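You operate a simulated robot arm through the tools that you are given. There is no shell and no other tool.

The job below is to be done with a simulated robot arm. You get a single attempt, and the scene is never put back.

Task
Put things in order on the top of the green bench. At the end: the juice carton (marked "Orange") stands where the white card stood; the yellow steps stands where the juice carton stood; the clear sealed water bottle stands where the blue steps stood; the white card stands where the clear sealed water bottle stood; the blue steps stands on top of the red roofed wagon; whatever was shut is shut again. Leave all else as you found it, and nothing knocked over.

The check looks at the end state, three seconds after you hand in, the way a careful person would. Anything else that was tipped, shoved, dropped, spilled or broken makes it a failure.

Robot
A 7-joint arm with a two-finger gripper, fixed in place. Base frame: the origin is at the foot of the arm, x ahead of it, y to its left, z up; the work surface is at about z = 0.76. Units: m, degrees, N and s.
With the tool pointing down near the work surface it reaches from about 0.34 to 0.72 m from the base axis. Its first joint turns from -66.0 to 66.0 degrees. Payload 2.45 kg.
The tool frame sits at the grasp point between the pads (the TCP): z along the fingers, y along the line on which they close. The tips reach 0.026 m beyond it. Largest opening 0.096 m; the body of the gripper starts 0.069 m behind the TCP.
Orientation is that of the tool frame in the base frame, as a unit quaternion [w, x, y, z]. With the fingers straight down and closing along the base's y, the tool's x points along the base's -x, its y along +y and its z along -z.

Tools
- The arm moves only by the tool servo_tool. Its argument "rows" is a list that holds one entry, the list of rows, each a list of 7 numbers: the shift along the tool's x, y, z in m, then the turn, a rotation vector about the tool's x, y, z in degrees, then the finger opening in m, from 0 to 0.096. In form: [[[dx, dy, dz, ax, ay, az, grip], ...]]. A call has 1 to 20 rows; each row shifts and turns the commanded pose from where the row before left it, along the tool's axes as they then stand. Rows are played at 5 a second. More than 0.05 m and 8.6 degrees between two rows, or a gripper value outside its range, and nothing of the call is played. A pose out of reach is approached as far as the arm can. The call stops where the force on the tool passes 40 N (or 10 N more than at its start, if that is more) or the arm is blocked; 0.2 s more then pass. Each finger halts on what it meets, pressing with about 27 N; the grip force reading is that of the motor and also rises with nothing between the fingers. The clock runs only during rows and for 0.2 s after the last one: add rows that do not move to give the fingers time. The reply holds the time, the measured pose of the TCP, the force on the tool along the base axes, the opening and the grip force, in the units named above and with some noise, with the torque about the TCP (base axes, N m) and any sound that the robot's microphone picked up.
- Cameras (640 x 400 px; columns grow to the right, rows downward): "scene" is fixed at [0.1589, -0.4058, 1.3958]; the picture's right is [0.75, -0.66, 0.00], its down [-0.53, -0.61, -0.59] and it looks along [0.39, 0.44, -0.81] (base axes); focal length 374 px, centre (320, 200). "wrist" rides on the gripper at [0.082, 0.003, -0.098] in the tool frame; the picture's right is [-0.04, 1.00, 0.00], its down [-0.73, -0.03, -0.68] and it looks along [-0.68, -0.03, 0.73] (tool axes); focal length 256 px, centre (320, 200). There is no depth. A picture from a camera that has moved, and an enlarged one, comes with that camera's place and axes in the base frame and with its lens.
- snapshot(camera): a new picture of that camera. It takes no simulated time.
- enlarge(camera, box): a new picture of the part [left, top, right, bottom] of that camera's present view, enlarged. It takes no simulated time.
- hand_in(): hands the job in; it is judged then, once.

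Places have to be worked out from the pictures, the camera data and where the tool is seen. Open the gripper and draw the arm clear of the work before you hand the job in, unless the task says otherwise.

The tools are called after ">>>" as a command line: name --argument value ..., lists and objects as JSON in quotes. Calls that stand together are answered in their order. servo_tool: Moves the arm, as the interface text tells. Its arguments: {"type":"object","properties":{"rows":{"type":"array"}},"required":["rows"]} The other tools are called the same way: snapshot (camera) takes a picture; enlarge (camera, box) takes an enlarged picture of a part of a camera's view; hand_in () hands the job in.

At the start:

```text
t: 0.0
ee_pos: [0.4208, -0.059, 1.0074]
tcp_rot: [-0.001, -0.001, 1.0, 0.0]
force: [-1.1, -0.5, 0.2]
moment: [0.03, 0.03, 0.01]
gripper_width: 0.0963
grip_force: 0.1
```

scene: 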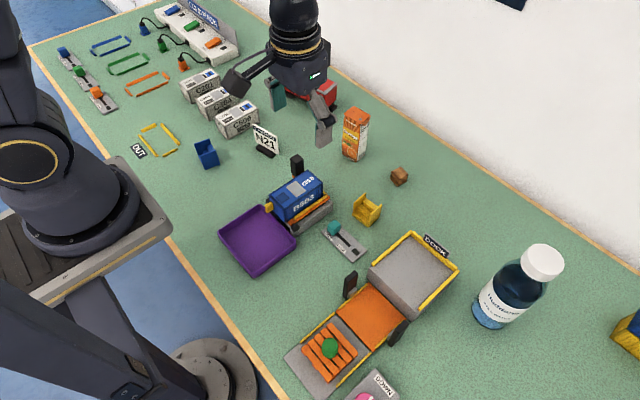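
wrist: 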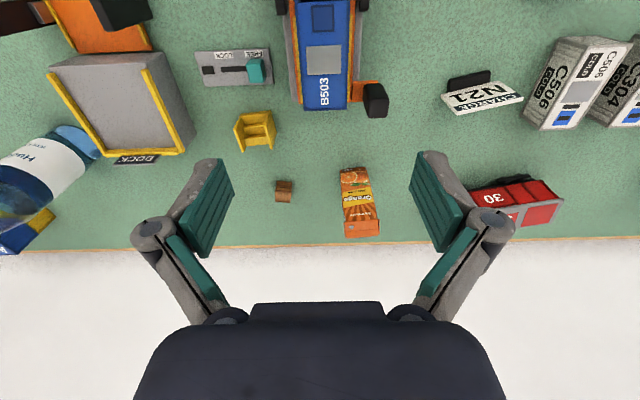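

I start by looking closer at the scene to identify every object.

>>> enlarge --camera "scene" --box '[120, 60, 280, 160]'

>>> enlarge --camera "scene" --box '[240, 70, 400, 170]'

>>> enlarge --camera "scene" --box '[200, 140, 420, 280]'

>>> enlarge --camera "scene" --box '[280, 220, 640, 400]'

>>> enlarge --camera "wrist" --box '[0, 0, 320, 260]'

>>> enlarge --camera "wrist" --box '[320, 0, 640, 260]'

>>> enlarge --camera "scene" --box '[30, 0, 250, 140]'

```text
4.00 times, centred on (200, 110) of scene
camera zoom: at [0.1589, -0.4058, 1.3958], right [0.75, -0.66, 0.0], down [-0.53, -0.61, -0.59], along [0.39, 0.44, -0.81], focal length 1496 px, centre (800, 560)
```

zoom: 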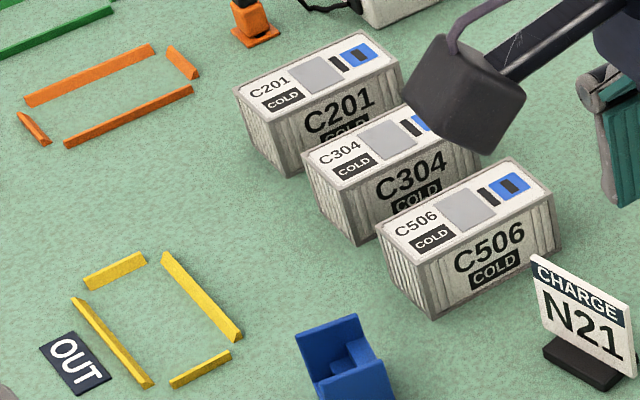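

```text
4.00 times, centred on (320, 120) of scene
camera zoom: at [0.1589, -0.4058, 1.3958], right [0.75, -0.66, 0.0], down [-0.53, -0.61, -0.59], along [0.39, 0.44, -0.81], focal length 1496 px, centre (320, 520)
```

zoom: 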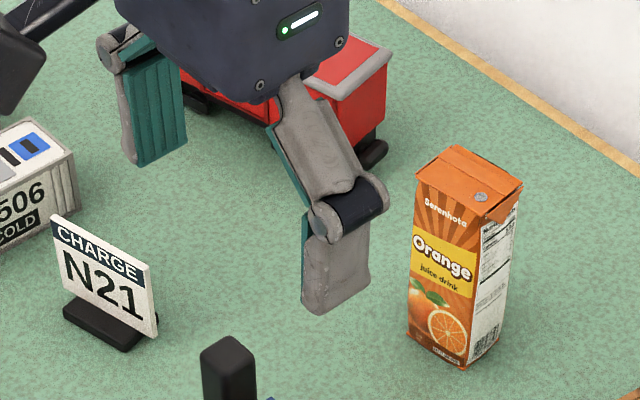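

```text
2.86 times, centred on (310, 210) of scene
camera zoom: at [0.1589, -0.4058, 1.3958], right [0.75, -0.66, 0.0], down [-0.53, -0.61, -0.59], along [0.39, 0.44, -0.81], focal length 1069 px, centre (349, 171)
```

zoom: 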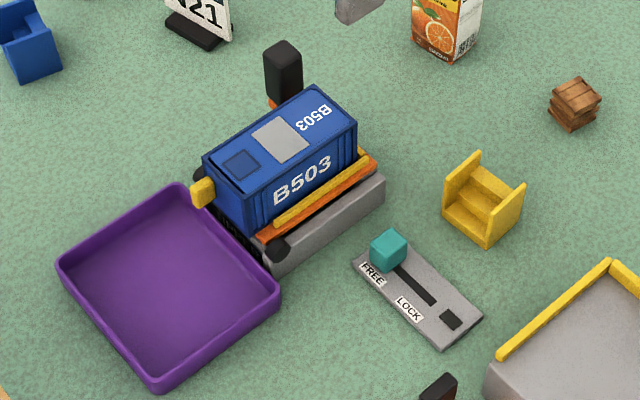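

```text
1.78 times, centred on (460, 310) of scene
camera zoom: at [0.1589, -0.4058, 1.3958], right [0.75, -0.66, 0.0], down [-0.53, -0.61, -0.59], along [0.39, 0.44, -0.81], focal length 665 px, centre (71, 4)
```

zoom: 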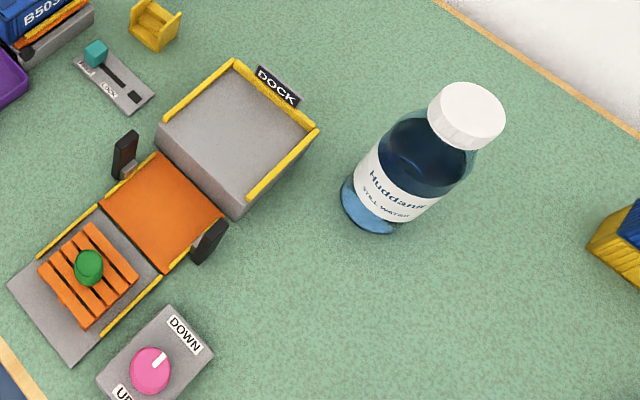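

```text
1.54 times, centred on (160, 130) of wrist
camera zoom: at [0.3405, -0.0555, 1.1054], right [0.04, 1.0, 0.0], down [0.73, -0.03, 0.68], along [0.68, -0.03, -0.73], focal length 394 px, centre (566, 308)
```

zoom: 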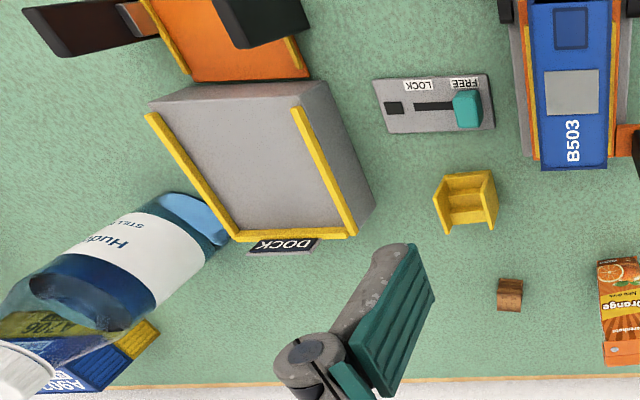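

```text
1.54 times, centred on (480, 130) of wrist
camera zoom: at [0.3405, -0.0555, 1.1054], right [0.04, 1.0, 0.0], down [0.73, -0.03, 0.68], along [0.68, -0.03, -0.73], focal length 394 px, centre (74, 308)
```

zoom: 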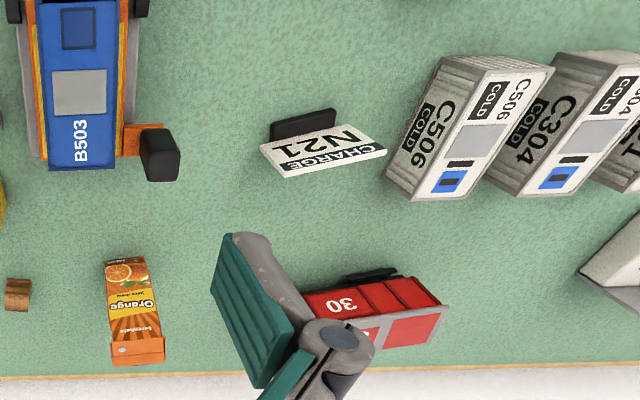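

```text
2.86 times, centred on (140, 70) of scene
camera zoom: at [0.1589, -0.4058, 1.3958], right [0.75, -0.66, 0.0], down [-0.53, -0.61, -0.59], along [0.39, 0.44, -0.81], focal length 1069 px, centre (834, 571)
```

zoom: 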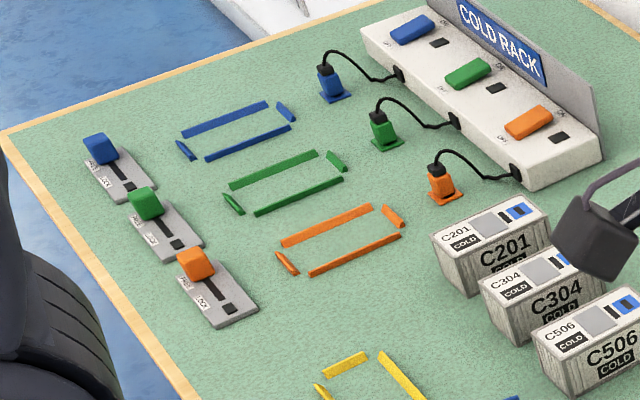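

Five things to move, with no cycles: blue steps → wagon, bottle → blue steps' place, card → bottle's place, carton → card's place, yellow steps → carton's place. I move the arm left first to see the wagon, blue steps and card from the wrist camera.

>>> servo_tool --rows '[[[0.01, 0.05, 0, 0, 0, 0, 0.096], [0.02, 0.05, 0, 0, 0, 0, 0.096], [0.02, 0.05, 0, 0, 0, 0, 0.096], [0, 0.05, 0, 0, 0, 0, 0.096], [0, 0.03, 0, 0, 0, 0, 0.096], [0, 0, 0, 0, 0, 0, 0.096]]]'

>>> snapshot --camera "wrist"

>>> snapshot --camera "scene"

```text
refused: row 1 steps farther than a row can; nothing moved
```

```text
taken
camera wrist: at [0.3405, -0.0555, 1.1054], right [0.04, 1.0, 0.0], down [0.73, -0.03, 0.68], along [0.68, -0.03, -0.73], focal length 256 px, centre (320, 200)
```

wrist: 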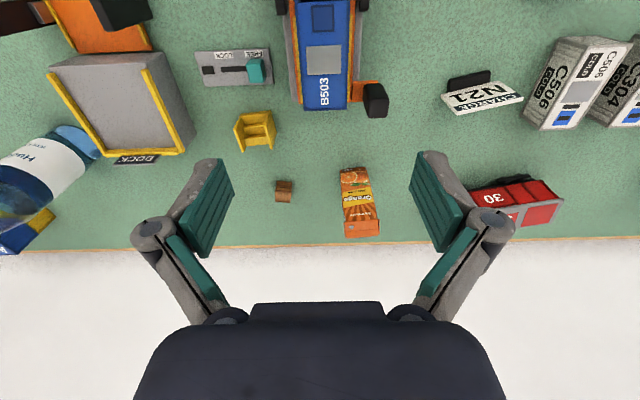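

```text
taken
```

scene: 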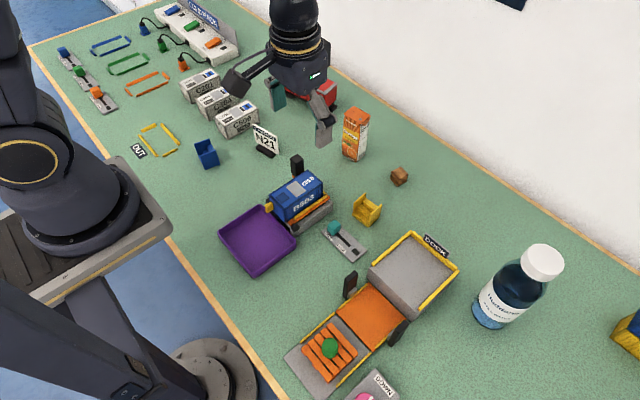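

The combined step exceeded 0.05 m; I split it into smaller rows.

>>> servo_tool --rows '[[[0.01, 0.04, 0, 0, 0, 0, 0.096], [0.01, 0.04, 0, 0, 0, 0, 0.096], [0.01, 0.04, 0, 0, 0, 0, 0.096], [0.01, 0.04, 0, 0, 0, 0, 0.096], [0.01, 0.04, 0, 0, 0, 0, 0.096], [0, 0.03, 0, 0, 0, 0, 0.096], [0, 0, 0, 0, 0, 0, 0.096]]]'

>>> snapshot --camera "wrist"

>>> snapshot --camera "scene"

```text
t: 1.6
ee_pos: [0.3693, 0.1729, 1.0067]
tcp_rot: [0.0, 0.0, 1.0, 0.0]
force: [0.3, 0.2, 0.0]
moment: [-0.01, 0.0, 0.03]
gripper_width: 0.0959
grip_force: 0.1
```

```text
taken
camera wrist: at [0.2899, 0.176, 1.1047], right [0.04, 1.0, 0.0], down [0.73, -0.03, 0.68], along [0.68, -0.03, -0.73], focal length 256 px, centre (320, 200)
```

wrist: 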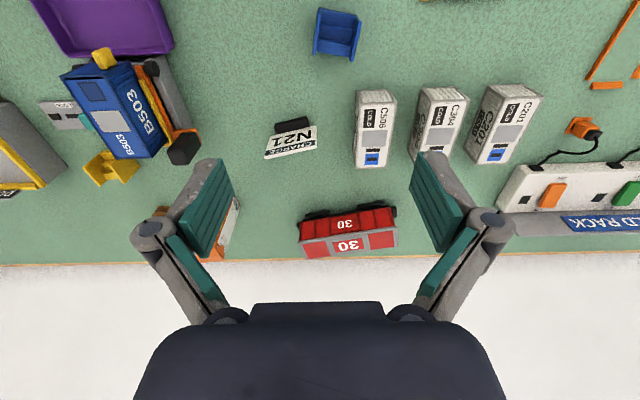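

```text
taken
```

scene: 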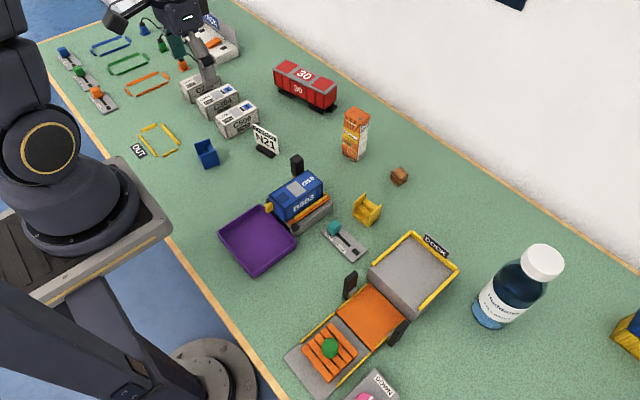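

>>> enlarge --camera "scene" --box '[240, 40, 400, 140]'

>>> enlarge --camera "wrist" --box '[240, 90, 420, 270]'

>>> enlarge --camera "wrist" --box '[280, 0, 400, 80]'

>>> enlarge --camera "scene" --box '[180, 110, 300, 190]'

```text
4.00 times, centred on (320, 90) of scene
camera zoom: at [0.1589, -0.4058, 1.3958], right [0.75, -0.66, 0.0], down [-0.53, -0.61, -0.59], along [0.39, 0.44, -0.81], focal length 1496 px, centre (320, 640)
```

zoom: 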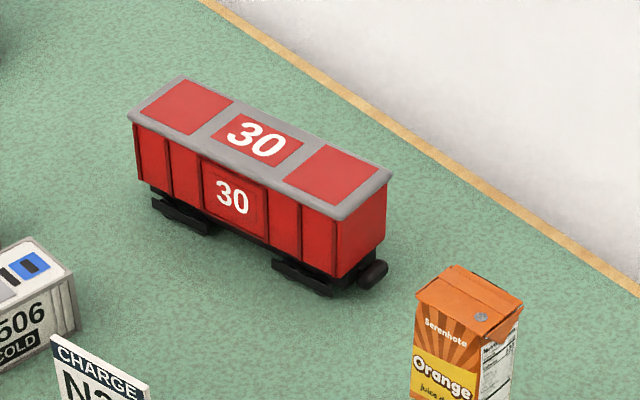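

```text
2.22 times, centred on (330, 180) of wrist
camera zoom: at [0.2899, 0.176, 1.1047], right [0.04, 1.0, 0.0], down [0.73, -0.03, 0.68], along [0.68, -0.03, -0.73], focal length 569 px, centre (298, 244)
```

zoom: 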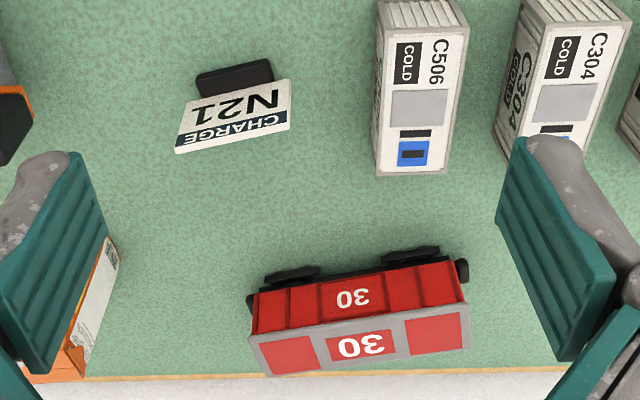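

```text
5.00 times, centred on (340, 40) of wrist
camera zoom: at [0.2899, 0.176, 1.1047], right [0.04, 1.0, 0.0], down [0.73, -0.03, 0.68], along [0.68, -0.03, -0.73], focal length 1280 px, centre (220, 1000)
```

zoom: 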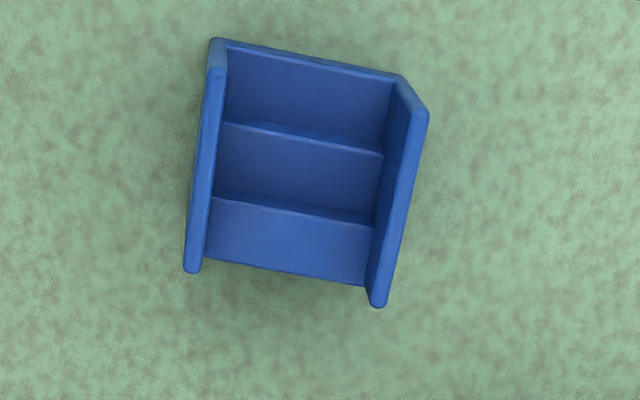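

```text
5.00 times, centred on (240, 150) of scene
camera zoom: at [0.1589, -0.4058, 1.3958], right [0.75, -0.66, 0.0], down [-0.53, -0.61, -0.59], along [0.39, 0.44, -0.81], focal length 1871 px, centre (720, 450)
```

zoom: 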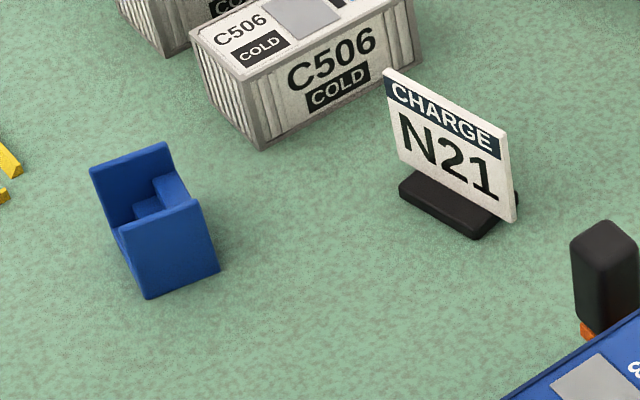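

The blue steps measure about 0.044 wide × 0.037 deep × 0.042 tall at (0.347, 0.190), yaw ≈ −11°. The wagon roof is centred near (0.648, 0.208), at z≈0.834, long axis yaw ≈ +11°. I move above the blue steps and part-way down, turned to match.

>>> servo_tool --rows '[[[0.022, 0.017, 0, 0, 0, 0, 0.09], [0, 0, 0.03, 0, 0, 5.5, 0.08], [0, 0, 0.04, 0, 0, 5.5, 0.08], [0, 0, 0.04, 0, 0, 0, 0.08], [0, 0, 0, 0, 0, 0, 0.08], [0, 0, 0, 0, 0, 0, 0.08]]]'

>>> snapshot --camera "wrist"

>>> enlarge --camera "scene" --box '[150, 90, 270, 190]'

```text
t: 3.0
ee_pos: [0.3465, 0.1864, 0.8956]
tcp_rot: [0.0, 0.096, 0.995, 0.0]
force: [0.7, 0.1, 0.3]
moment: [0.03, 0.0, -0.03]
gripper_width: 0.0799
grip_force: 0.0
```

```text
taken
camera wrist: at [0.2703, 0.2058, 0.9933], right [0.23, 0.97, 0.0], down [0.71, -0.17, 0.68], along [0.66, -0.16, -0.73], focal length 256 px, centre (320, 200)
```

wrist: 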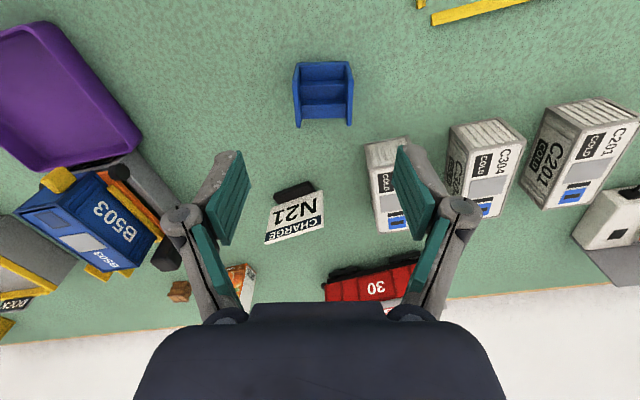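

```text
4.00 times, centred on (210, 140) of scene
camera zoom: at [0.1589, -0.4058, 1.3958], right [0.75, -0.66, 0.0], down [-0.53, -0.61, -0.59], along [0.39, 0.44, -0.81], focal length 1496 px, centre (760, 440)
```

zoom: 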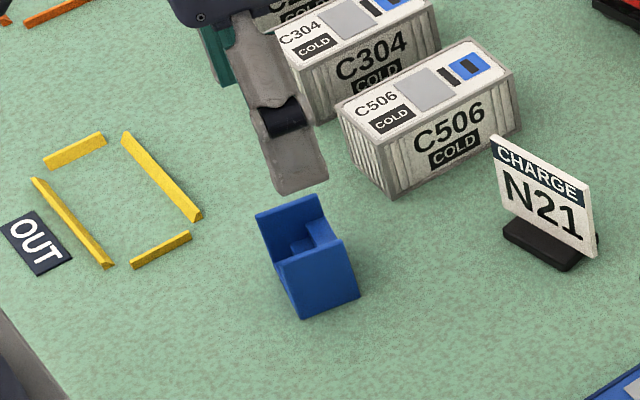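

The steps lie almost exactly under the tool, aligned. I nudge 3 mm in y, descend to z≈0.795 and close.

>>> servo_tool --rows '[[[0.0, 0.003, 0.03, 0, 0, 0, 0.08], [0, 0, 0.03, 0, 0, 0, 0.08], [0, 0, 0.03, 0, 0, 0, 0.08], [0, 0, 0.011, 0, 0, 0, 0.08], [0, 0, 0, 0, 0, 0, 0.08], [0, 0, 0, 0, 0, 0, 0.06], [0, 0, 0, 0, 0, 0, 0.045], [0, 0, 0, 0, 0, 0, 0.035], [0, 0, 0, 0, 0, 0, 0.03], [0, 0, 0, 0, 0, 0, 0.03], [0, 0, 0, 0, 0, 0, 0.03]]]'

>>> snapshot --camera "wrist"

>>> enlarge --camera "scene" --box '[150, 90, 270, 190]'

```text
t: 5.4
ee_pos: [0.3481, 0.1898, 0.7968]
tcp_rot: [0.0, 0.096, 0.995, 0.0]
force: [0.6, -0.4, 1.9]
moment: [-0.01, 0.04, 0.01]
gripper_width: 0.0428
grip_force: 27.4
```

```text
taken
camera wrist: at [0.2699, 0.2096, 0.895], right [0.23, 0.97, 0.0], down [0.71, -0.17, 0.68], along [0.66, -0.16, -0.73], focal length 256 px, centre (320, 200)
```

wrist: 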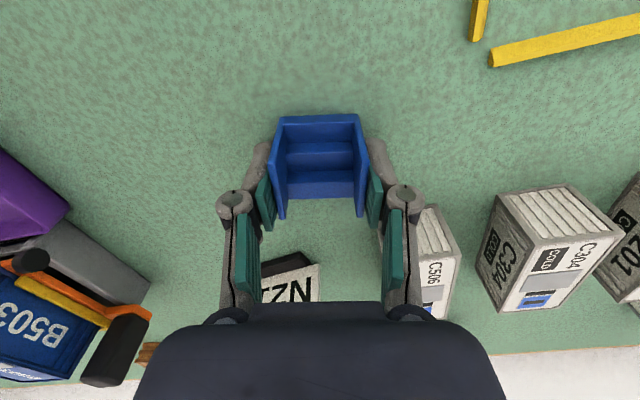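

```text
4.00 times, centred on (210, 140) of scene
camera zoom: at [0.1589, -0.4058, 1.3958], right [0.75, -0.66, 0.0], down [-0.53, -0.61, -0.59], along [0.39, 0.44, -0.81], focal length 1496 px, centre (760, 440)
```

zoom: 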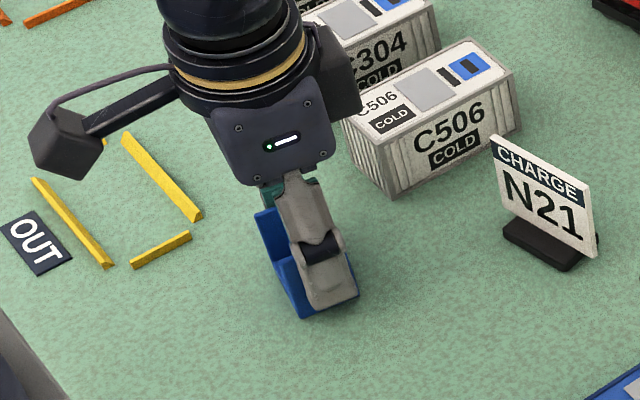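

Grip is solid at 0.043 m. I lift to z≈0.95 while turning +22.4° and carry it over the wagon.

>>> servo_tool --rows '[[[0, 0, -0.04, 0, 0, 0, 0.03], [0, 0, -0.04, 0, 0, -7.5, 0.03], [0, 0, -0.04, 0, 0, -7.5, 0.03], [0, 0, -0.035, 0, 0, -7.4, 0.03], [-0.0428, -0.006, 0, 0, 0, 0, 0.03], [-0.0428, -0.006, 0, 0, 0, 0, 0.03], [-0.0428, -0.006, 0, 0, 0, 0, 0.03], [-0.0428, -0.006, 0, 0, 0, 0, 0.03], [-0.0428, -0.006, 0, 0, 0, 0, 0.03], [-0.0428, -0.006, 0, 0, 0, 0, 0.03], [-0.0428, -0.006, 0, 0, 0, 0, 0.03], [0, 0, 0, 0, 0, 0, 0.03], [0, 0, 0, 0, 0, 0, 0.03]]]'

>>> snapshot --camera "wrist"

>>> enlarge --camera "scene" --box '[240, 40, 400, 140]'

```text
t: 8.2
ee_pos: [0.6502, 0.2093, 0.953]
tcp_rot: [-0.001, -0.099, 0.995, -0.001]
force: [0.4, -0.7, -1.0]
moment: [0.0, -0.03, 0.01]
gripper_width: 0.043
grip_force: 27.0
```

```text
taken
camera wrist: at [0.5719, 0.1956, 1.0502], right [-0.16, 0.99, 0.0], down [0.72, 0.12, 0.68], along [0.67, 0.11, -0.73], focal length 256 px, centre (320, 200)
```

wrist: 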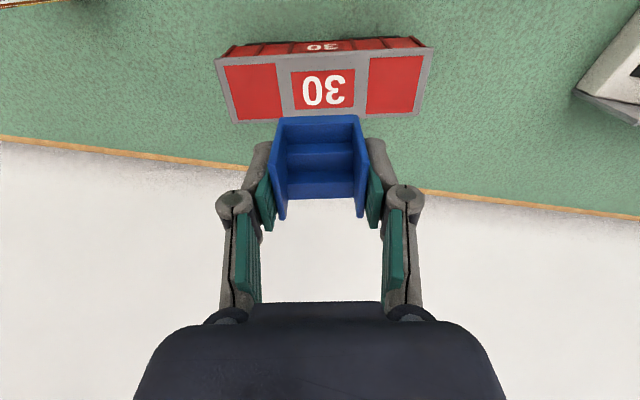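

```text
4.00 times, centred on (320, 90) of scene
camera zoom: at [0.1589, -0.4058, 1.3958], right [0.75, -0.66, 0.0], down [-0.53, -0.61, -0.59], along [0.39, 0.44, -0.81], focal length 1496 px, centre (320, 640)
```

zoom: 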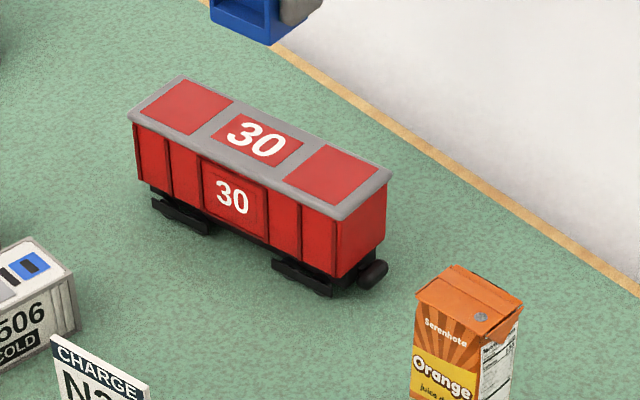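

The roof centre from this view is (0.646, 0.211), matching. I descend to just above the roof and check the force.

>>> servo_tool --rows '[[[0, 0, 0.03, 0, 0, 0, 0.03], [0, 0, 0.025, 0, 0, 0, 0.03], [0, 0, 0.015, 0, 0, 0, 0.03], [0, 0, 0.006, 0, 0, 0, 0.03], [0, 0, 0, 0, 0, 0, 0.03], [0, 0, 0, 0, 0, 0, 0.03]]]'

>>> enlarge --camera "scene" --box '[240, 40, 400, 140]'

>>> snapshot --camera "wrist"

```text
t: 9.6
ee_pos: [0.6514, 0.2087, 0.8744]
tcp_rot: [0.0, -0.099, 0.995, 0.001]
force: [-0.7, 0.1, 0.0]
moment: [-0.03, -0.03, 0.01]
gripper_width: 0.0428
grip_force: 27.0
```

```text
4.00 times, centred on (320, 90) of scene
camera zoom: at [0.1589, -0.4058, 1.3958], right [0.75, -0.66, 0.0], down [-0.53, -0.61, -0.59], along [0.39, 0.44, -0.81], focal length 1496 px, centre (320, 640)
```

zoom: 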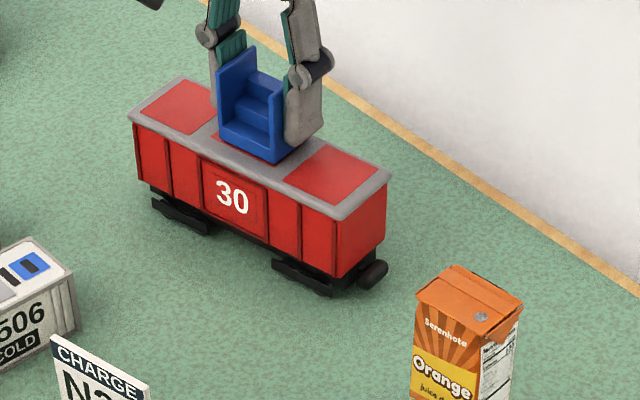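

```text
taken
camera wrist: at [0.5724, 0.1954, 0.9723], right [-0.16, 0.99, 0.0], down [0.72, 0.12, 0.68], along [0.67, 0.11, -0.73], focal length 256 px, centre (320, 200)
```

wrist: 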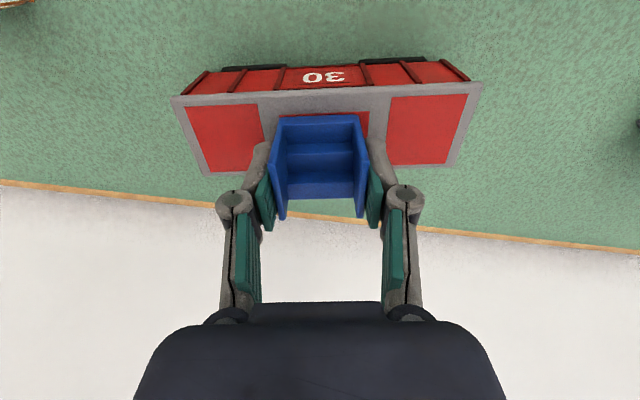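

I need a tighter look to see how the steps sit relative to the roof edges.

>>> enlarge --camera "scene" --box '[270, 50, 340, 94]'

>>> enlarge --camera "wrist" --box '[160, 50, 500, 250]'

```text
9.09 times, centred on (305, 72) of scene
camera zoom: at [0.1589, -0.4058, 1.3958], right [0.75, -0.66, 0.0], down [-0.53, -0.61, -0.59], along [0.39, 0.44, -0.81], focal length 3401 px, centre (456, 1364)
```

zoom: 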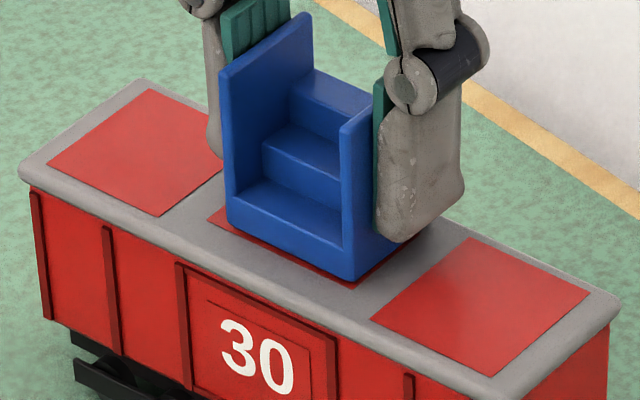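

```text
1.88 times, centred on (330, 150) of wrist
camera zoom: at [0.5724, 0.1954, 0.9723], right [-0.16, 0.99, 0.0], down [0.72, 0.12, 0.68], along [0.67, 0.11, -0.73], focal length 482 px, centre (301, 294)
```

zoom: 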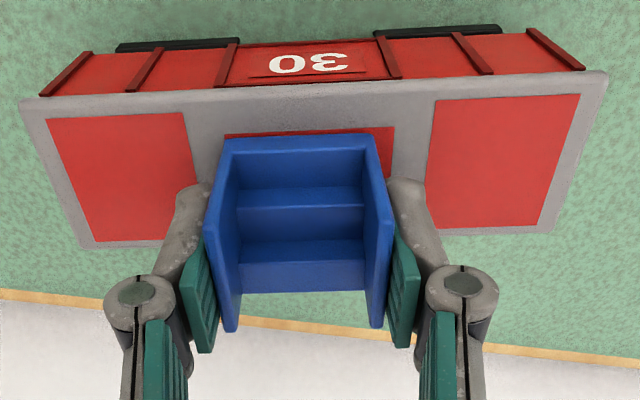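

The steps sit slightly toward the back of the roof and probably a few mm above it. I shift 3 mm toward the base and lower gently, watching the force.

>>> servo_tool --rows '[[[0.003, 0, 0, 0, 0, 0, 0.03], [0, 0, 0.0015, 0, 0, 0, 0.03], [0, 0, 0.0, 0, 0, 0, 0.03]]]'

>>> servo_tool --rows '[[[0, 0, 0.0015, 0, 0, 0, 0.03], [0, 0, 0.0, 0, 0, 0, 0.03]]]'

>>> enlarge --camera "scene" --box '[270, 50, 340, 94]'

```text
t: 10.4
ee_pos: [0.648, 0.2082, 0.8736]
tcp_rot: [0.0, -0.1, 0.995, 0.0]
force: [0.0, -0.3, 0.1]
moment: [-0.01, -0.03, 0.03]
gripper_width: 0.0429
grip_force: 26.7
```

```text
t: 11.0
ee_pos: [0.6498, 0.2076, 0.8733]
tcp_rot: [0.001, -0.099, 0.995, 0.0]
force: [-1.7, 0.1, 6.0]
moment: [-0.02, 0.17, 0.04]
gripper_width: 0.0427
grip_force: 27.3
```

```text
9.09 times, centred on (305, 72) of scene
camera zoom: at [0.1587, -0.4059, 1.3958], right [0.75, -0.66, 0.0], down [-0.53, -0.61, -0.59], along [0.39, 0.44, -0.81], focal length 3401 px, centre (456, 1364)
```

zoom: 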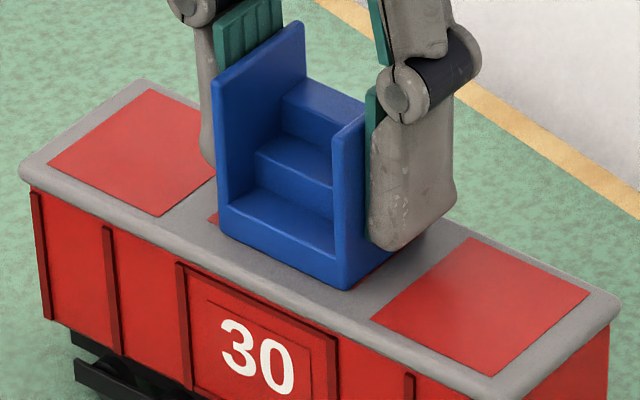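

Contact (6 N up) with the steps centred on the roof. I release and rise.

>>> servo_tool --rows '[[[0, 0, -0.0005, 0, 0, 0, 0.044], [0, 0, 0, 0, 0, 0, 0.05], [0, 0, 0, 0, 0, 0, 0.06], [0, 0, 0, 0, 0, 0, 0.07], [0, 0, 0, 0, 0, 0, 0.075], [0, 0, 0, 0, 0, 0, 0.075], [0, 0, -0.03, 0, 0, 0, 0.075], [0, 0, -0.05, 0, 0, 0, 0.075], [0, 0, -0.05, 0, 0, 0, 0.09], [0, 0, 0, 0, 0, 0, 0.096]]]'

>>> enlarge --camera "scene" --box '[260, 40, 350, 100]'

>>> snapshot --camera "wrist"

```text
t: 13.2
ee_pos: [0.6471, 0.2099, 1.0054]
tcp_rot: [0.0, -0.098, 0.995, 0.0]
force: [-0.1, -0.7, -0.4]
moment: [-0.01, 0.02, 0.05]
gripper_width: 0.0961
grip_force: 0.0
```

```text
6.67 times, centred on (305, 70) of scene
camera zoom: at [0.1589, -0.4058, 1.3958], right [0.75, -0.66, 0.0], down [-0.53, -0.61, -0.59], along [0.39, 0.44, -0.81], focal length 2494 px, centre (420, 1067)
```

zoom: 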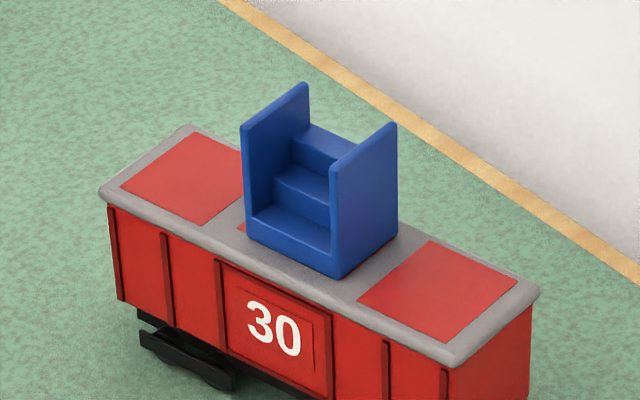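

```text
taken
camera wrist: at [0.5681, 0.1965, 1.1039], right [-0.16, 0.99, 0.0], down [0.72, 0.12, 0.68], along [0.67, 0.11, -0.73], focal length 256 px, centre (320, 200)
```

wrist: 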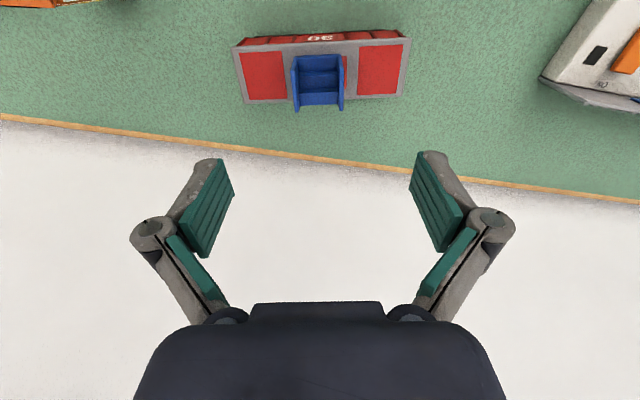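

Blue steps are placed, wagon undisturbed. Next I move the arm to look at the bottle, staying high.

>>> servo_tool --rows '[[[0.0274, -0.0357, -0.0035, 0, 0, 0, 0.096], [0.0274, -0.0357, -0.0035, 0, 0, 0, 0.096], [0.0274, -0.0357, -0.0035, 0, 0, 0, 0.096], [0.0274, -0.0357, -0.0035, 0, 0, 0, 0.096], [0.0274, -0.0357, -0.0035, 0, 0, 0, 0.096], [0.0274, -0.0357, -0.0035, 0, 0, 0, 0.096], [0.0274, -0.0357, -0.0035, 0, 0, 0, 0.096], [0.0274, -0.0357, -0.0035, 0, 0, 0, 0.096], [0.0274, -0.0357, -0.0035, 0, 0, 0, 0.096], [0.0274, -0.0357, -0.0035, 0, 0, 0, 0.096], [0.0274, -0.0357, -0.0035, 0, 0, 0, 0.096], [0.0274, -0.0357, -0.0035, 0, 0, 0, 0.096], [0.0274, -0.0357, -0.0035, 0, 0, 0, 0.096], [0, 0, 0, 0, 0, 8.4, 0.096], [0, 0, 0, 0, 0, 8.4, 0.096], [0, 0, 0, 0, 0, 8.4, 0.096], [0, 0, 0, 0, 0, 8.4, 0.096], [0, 0, 0, 0, 0, 8.4, 0.096], [0, 0, 0, 0, 0, 8.4, 0.096], [0, 0, 0, 0, 0, 0, 0.096]]]'

>>> snapshot --camera "wrist"

>>> snapshot --camera "scene"

>>> enlarge --camera "scene" --box '[440, 220, 600, 350]'

```text
t: 17.4
ee_pos: [0.3906, -0.3169, 1.048]
tcp_rot: [0.0, 0.334, 0.942, 0.0]
force: [-0.5, -0.1, -0.2]
moment: [-0.03, 0.02, 0.02]
gripper_width: 0.0961
grip_force: 0.0
```

```text
taken
camera wrist: at [0.3304, -0.2631, 1.1466], right [0.66, 0.75, 0.0], down [0.55, -0.49, 0.68], along [0.51, -0.45, -0.73], focal length 256 px, centre (320, 200)
```

wrist: 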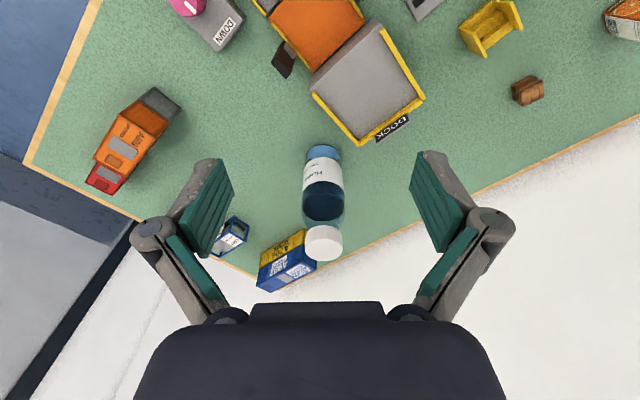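

```text
taken
```

scene: 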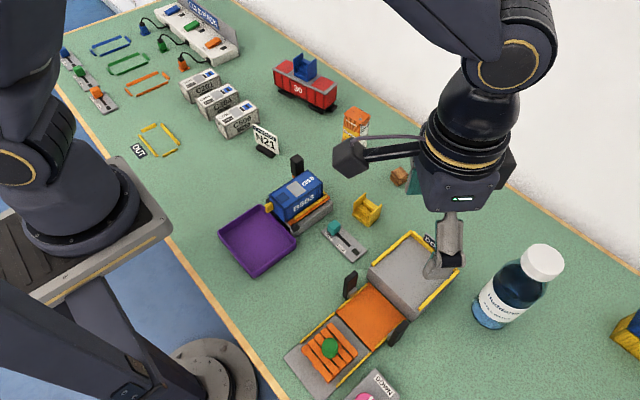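

```text
3.08 times, centred on (520, 285) of scene
camera zoom: at [0.1589, -0.4058, 1.3958], right [0.75, -0.66, 0.0], down [-0.53, -0.61, -0.59], along [0.39, 0.44, -0.81], focal length 1151 px, centre (-295, -62)
```

zoom: 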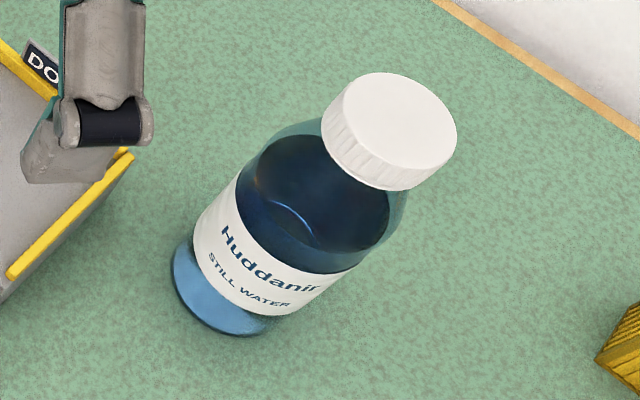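

>>> enlarge --camera "wrist" --box '[250, 130, 410, 280]'

```text
2.67 times, centred on (330, 205) of wrist
camera zoom: at [0.3304, -0.2631, 1.1466], right [0.66, 0.75, 0.0], down [0.55, -0.49, 0.68], along [0.51, -0.45, -0.73], focal length 683 px, centre (293, 187)
```

zoom: 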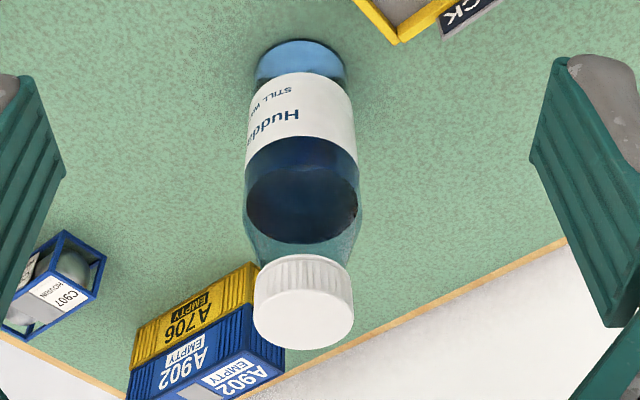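

Triangulating: bottle axis at about (0.5305, −0.4335), cap top at z≈0.951, body diameter ≈0.06 (fits the gripper), shoulder from z≈0.887. I move above it, still well over the cap, and check.

>>> servo_tool --rows '[[[-0.0455, -0.0006, 0, 0, 0, 0, 0.096], [-0.0455, -0.0006, 0, 0, 0, 0, 0.096], [-0.0455, -0.0006, 0, 0, 0, 0, 0.096], [-0.0455, -0.0006, 0, 0, 0, 0, 0.096], [0, 0, 0, 0, 0, 0, 0.096], [0, 0, 0, 0, 0, 0, 0.096]]]'

>>> snapshot --camera "wrist"

>>> snapshot --camera "scene"

```text
t: 18.8
ee_pos: [0.5296, -0.4322, 1.0476]
tcp_rot: [0.0, 0.334, 0.942, 0.0]
force: [-0.2, 0.7, -0.1]
moment: [-0.02, 0.0, 0.03]
gripper_width: 0.0959
grip_force: 0.1
```

```text
taken
camera wrist: at [0.4692, -0.3782, 1.1469], right [0.66, 0.75, 0.0], down [0.55, -0.48, 0.68], along [0.51, -0.45, -0.73], focal length 256 px, centre (320, 200)
```

wrist: 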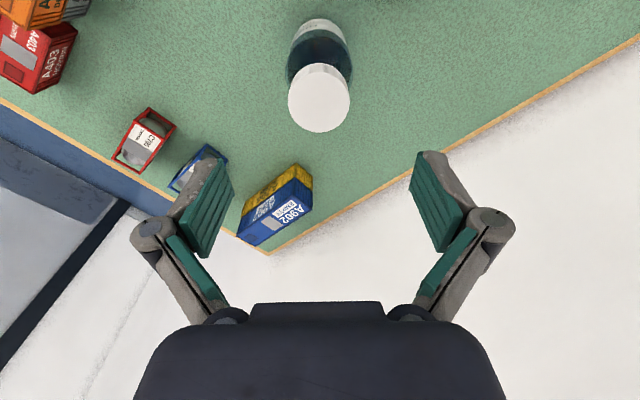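

```text
taken
```

scene: 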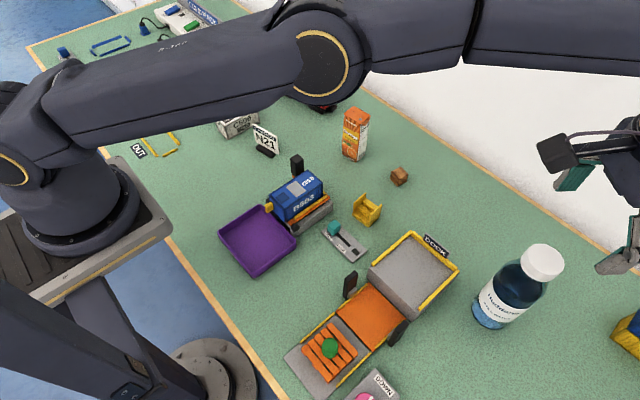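

The cap is centred between the fingers laterally; I shift 2 mm back toward the base and descend part-way.

>>> servo_tool --rows '[[[0.002, 0, 0.03, 0, 0, 0, 0.096], [0, 0, 0.03, 0, 0, 0, 0.096], [0, 0, 0.03, 0, 0, 0, 0.096], [0, 0, 0.03, 0, 0, 0, 0.096], [0, 0, 0, 0, 0, 0, 0.096], [0, 0, 0, 0, 0, 0, 0.096]]]'

>>> snapshot --camera "wrist"

>>> enlarge --camera "scene" --box '[440, 160, 640, 340]'

```text
t: 20.2
ee_pos: [0.5287, -0.4333, 0.9298]
tcp_rot: [0.0, 0.334, 0.942, 0.001]
force: [0.2, 0.1, -0.4]
moment: [0.02, 0.0, 0.02]
gripper_width: 0.096
grip_force: 0.0
```

```text
taken
camera wrist: at [0.4691, -0.3792, 1.0269], right [0.66, 0.75, 0.0], down [0.55, -0.48, 0.68], along [0.51, -0.45, -0.73], focal length 256 px, centre (320, 200)
```

wrist: 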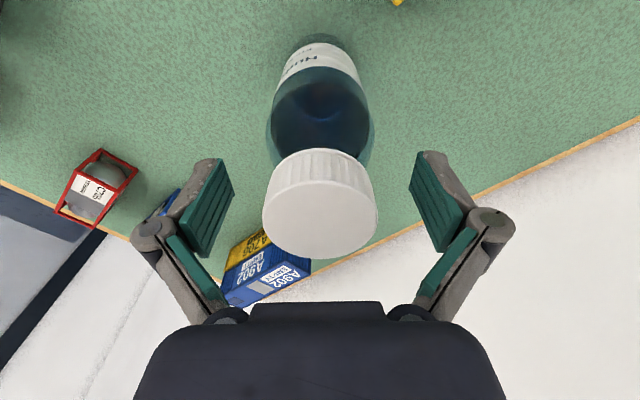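

```text
2.22 times, centred on (540, 250) of scene
camera zoom: at [0.1589, -0.4058, 1.3958], right [0.75, -0.66, 0.0], down [-0.53, -0.61, -0.59], along [0.39, 0.44, -0.81], focal length 831 px, centre (-169, 89)
```

zoom: 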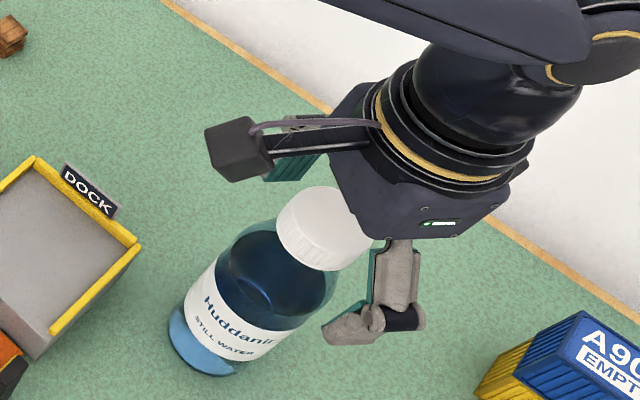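

The cap top is about 0.022–0.024 above the TCP, so at TCP z≈0.891 the palm still clears it. I shift 3 mm more toward the base, descend, and close on the body.

>>> servo_tool --rows '[[[0.003, 0, 0.0, 0, 0, 0, 0.096], [0, 0, 0.02, 0, 0, 0, 0.096], [0, 0, 0.014, 0, 0, 0, 0.096], [0, 0, 0.005, 0, 0, 0, 0.096], [0, 0, 0, 0, 0, 0, 0.096], [0, 0, 0, 0, 0, 0, 0.096]]]'

>>> snapshot --camera "wrist"

>>> enlarge --camera "scene" --box '[440, 160, 640, 340]'

```text
t: 21.6
ee_pos: [0.5254, -0.4312, 0.8923]
tcp_rot: [0.003, 0.334, 0.943, -0.002]
force: [-4.1, 1.6, 32.5]
moment: [-0.11, -0.24, -0.02]
gripper_width: 0.0961
grip_force: 0.1
```

```text
taken
camera wrist: at [0.4673, -0.3771, 0.9902], right [0.66, 0.75, 0.0], down [0.55, -0.48, 0.68], along [0.51, -0.45, -0.73], focal length 256 px, centre (320, 200)
```

wrist: 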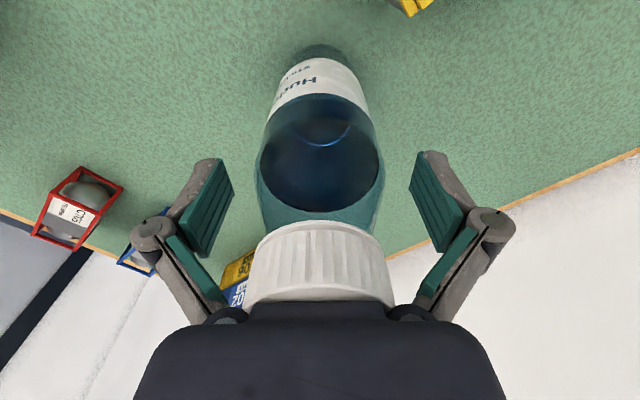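

```text
2.22 times, centred on (540, 250) of scene
camera zoom: at [0.1583, -0.4053, 1.396], right [0.75, -0.66, 0.0], down [-0.53, -0.61, -0.59], along [0.39, 0.44, -0.81], focal length 831 px, centre (-169, 89)
```

zoom: 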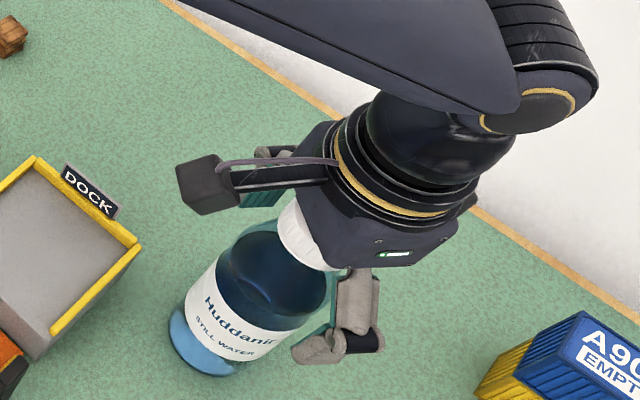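

The palm touched the cap (32 N), centred – so the cap top is a bit higher than estimated (~0.96). I raise 4 mm and close on the body.

>>> servo_tool --rows '[[[0, 0, -0.004, 0, 0, 0, 0.096], [0, 0, 0, 0, 0, 0, 0.096], [0, 0, 0, 0, 0, 0, 0.085], [0, 0, 0, 0, 0, 0, 0.075], [0, 0, 0, 0, 0, 0, 0.066], [0, 0, 0, 0, 0, 0, 0.06], [0, 0, 0, 0, 0, 0, 0.055], [0, 0, 0, 0, 0, 0, 0.05], [0, 0, 0, 0, 0, 0, 0.048], [0, 0, 0, 0, 0, 0, 0.048]]]'

>>> snapshot --camera "wrist"

>>> enlarge --camera "scene" --box '[440, 160, 640, 340]'

```text
t: 23.8
ee_pos: [0.5267, -0.4314, 0.8957]
tcp_rot: [0.001, 0.334, 0.943, -0.001]
force: [1.4, -1.8, 27.0]
moment: [0.11, 0.64, -0.05]
gripper_width: 0.0632
grip_force: 26.8
```

```text
taken
camera wrist: at [0.4669, -0.3768, 0.9932], right [0.66, 0.75, 0.0], down [0.55, -0.48, 0.68], along [0.51, -0.45, -0.73], focal length 256 px, centre (320, 200)
```

wrist: 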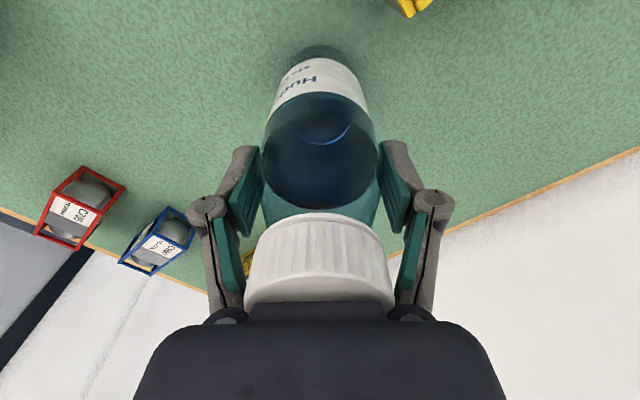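

```text
2.22 times, centred on (540, 250) of scene
camera zoom: at [0.1585, -0.4055, 1.396], right [0.75, -0.66, 0.0], down [-0.53, -0.61, -0.59], along [0.39, 0.44, -0.81], focal length 831 px, centre (-169, 89)
```

zoom: 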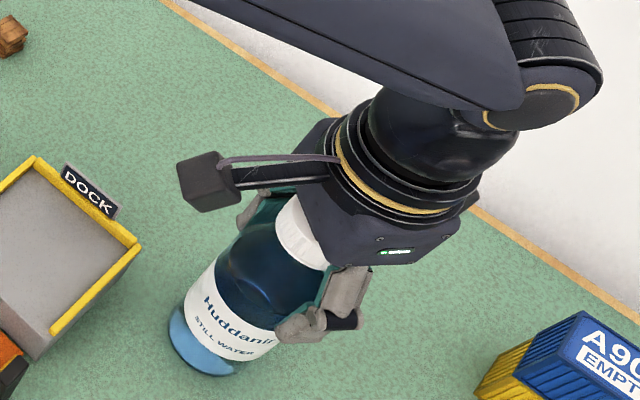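

Gripped at 0.063 m, still with some upward load. I raise 3 mm and read the force.

>>> servo_tool --rows '[[[0, 0, -0.0015, 0, 0, 0, 0.048], [0, 0, -0.0015, 0, 0, 0, 0.048], [0, 0, 0, 0, 0, 0, 0.048], [0, 0, 0, 0, 0, 0, 0.048]]]'

>>> snapshot --camera "wrist"

```text
t: 24.8
ee_pos: [0.5249, -0.4295, 0.8954]
tcp_rot: [-0.001, 0.333, 0.943, 0.001]
force: [-0.3, -1.8, 6.5]
moment: [-0.24, 0.19, 0.08]
gripper_width: 0.0633
grip_force: 27.3
```

```text
taken
camera wrist: at [0.4666, -0.376, 0.9944], right [0.66, 0.75, 0.0], down [0.55, -0.49, 0.68], along [0.51, -0.45, -0.74], focal length 256 px, centre (320, 200)
```

wrist: 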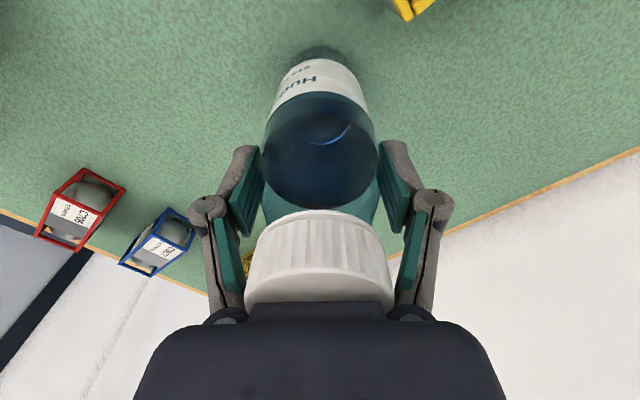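

Load is relieving. I lift slowly and check the bottle comes along.

>>> servo_tool --rows '[[[0, 0, -0.002, 0, 0, 0, 0.048], [0, 0, -0.004, 0, 0, 0, 0.048], [0, 0, -0.006, 0, 0, 0, 0.048], [0, 0, -0.008, 0, 0, 0, 0.048], [0, 0, 0, 0, 0, 0, 0.048], [0, 0, 0, 0, 0, 0, 0.048]]]'

>>> snapshot --camera "wrist"

>>> enlarge --camera "scene" --box '[440, 160, 640, 340]'

```text
t: 26.2
ee_pos: [0.5271, -0.4292, 0.9173]
tcp_rot: [0.0, 0.334, 0.943, 0.0]
force: [0.4, -0.7, -4.5]
moment: [-0.03, -0.01, 0.02]
gripper_width: 0.0633
grip_force: 27.2
```

```text
taken
camera wrist: at [0.4677, -0.3759, 1.0147], right [0.66, 0.75, 0.0], down [0.55, -0.48, 0.68], along [0.51, -0.45, -0.73], focal length 256 px, centre (320, 200)
```

wrist: 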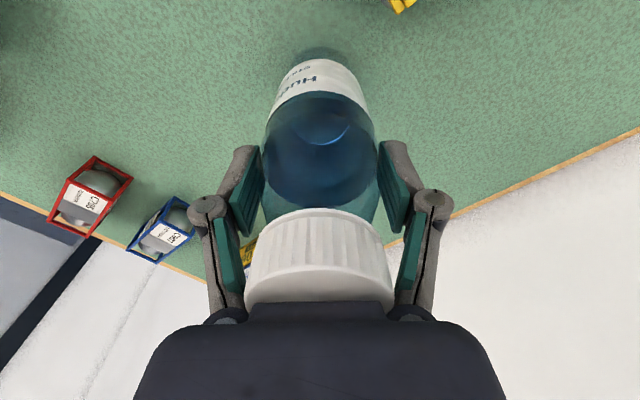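

```text
2.22 times, centred on (540, 250) of scene
camera zoom: at [0.159, -0.4059, 1.3958], right [0.75, -0.66, 0.0], down [-0.53, -0.61, -0.59], along [0.39, 0.44, -0.81], focal length 831 px, centre (-169, 89)
```

zoom: 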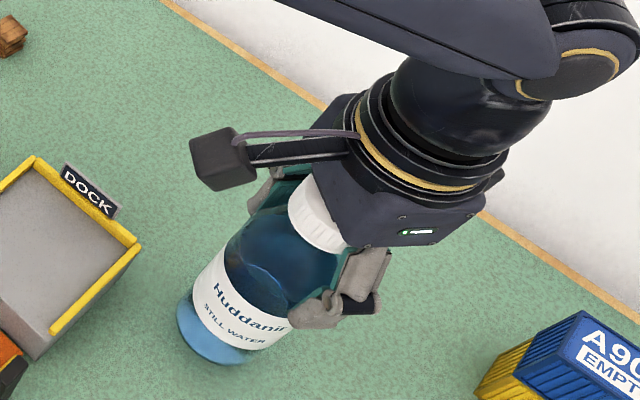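

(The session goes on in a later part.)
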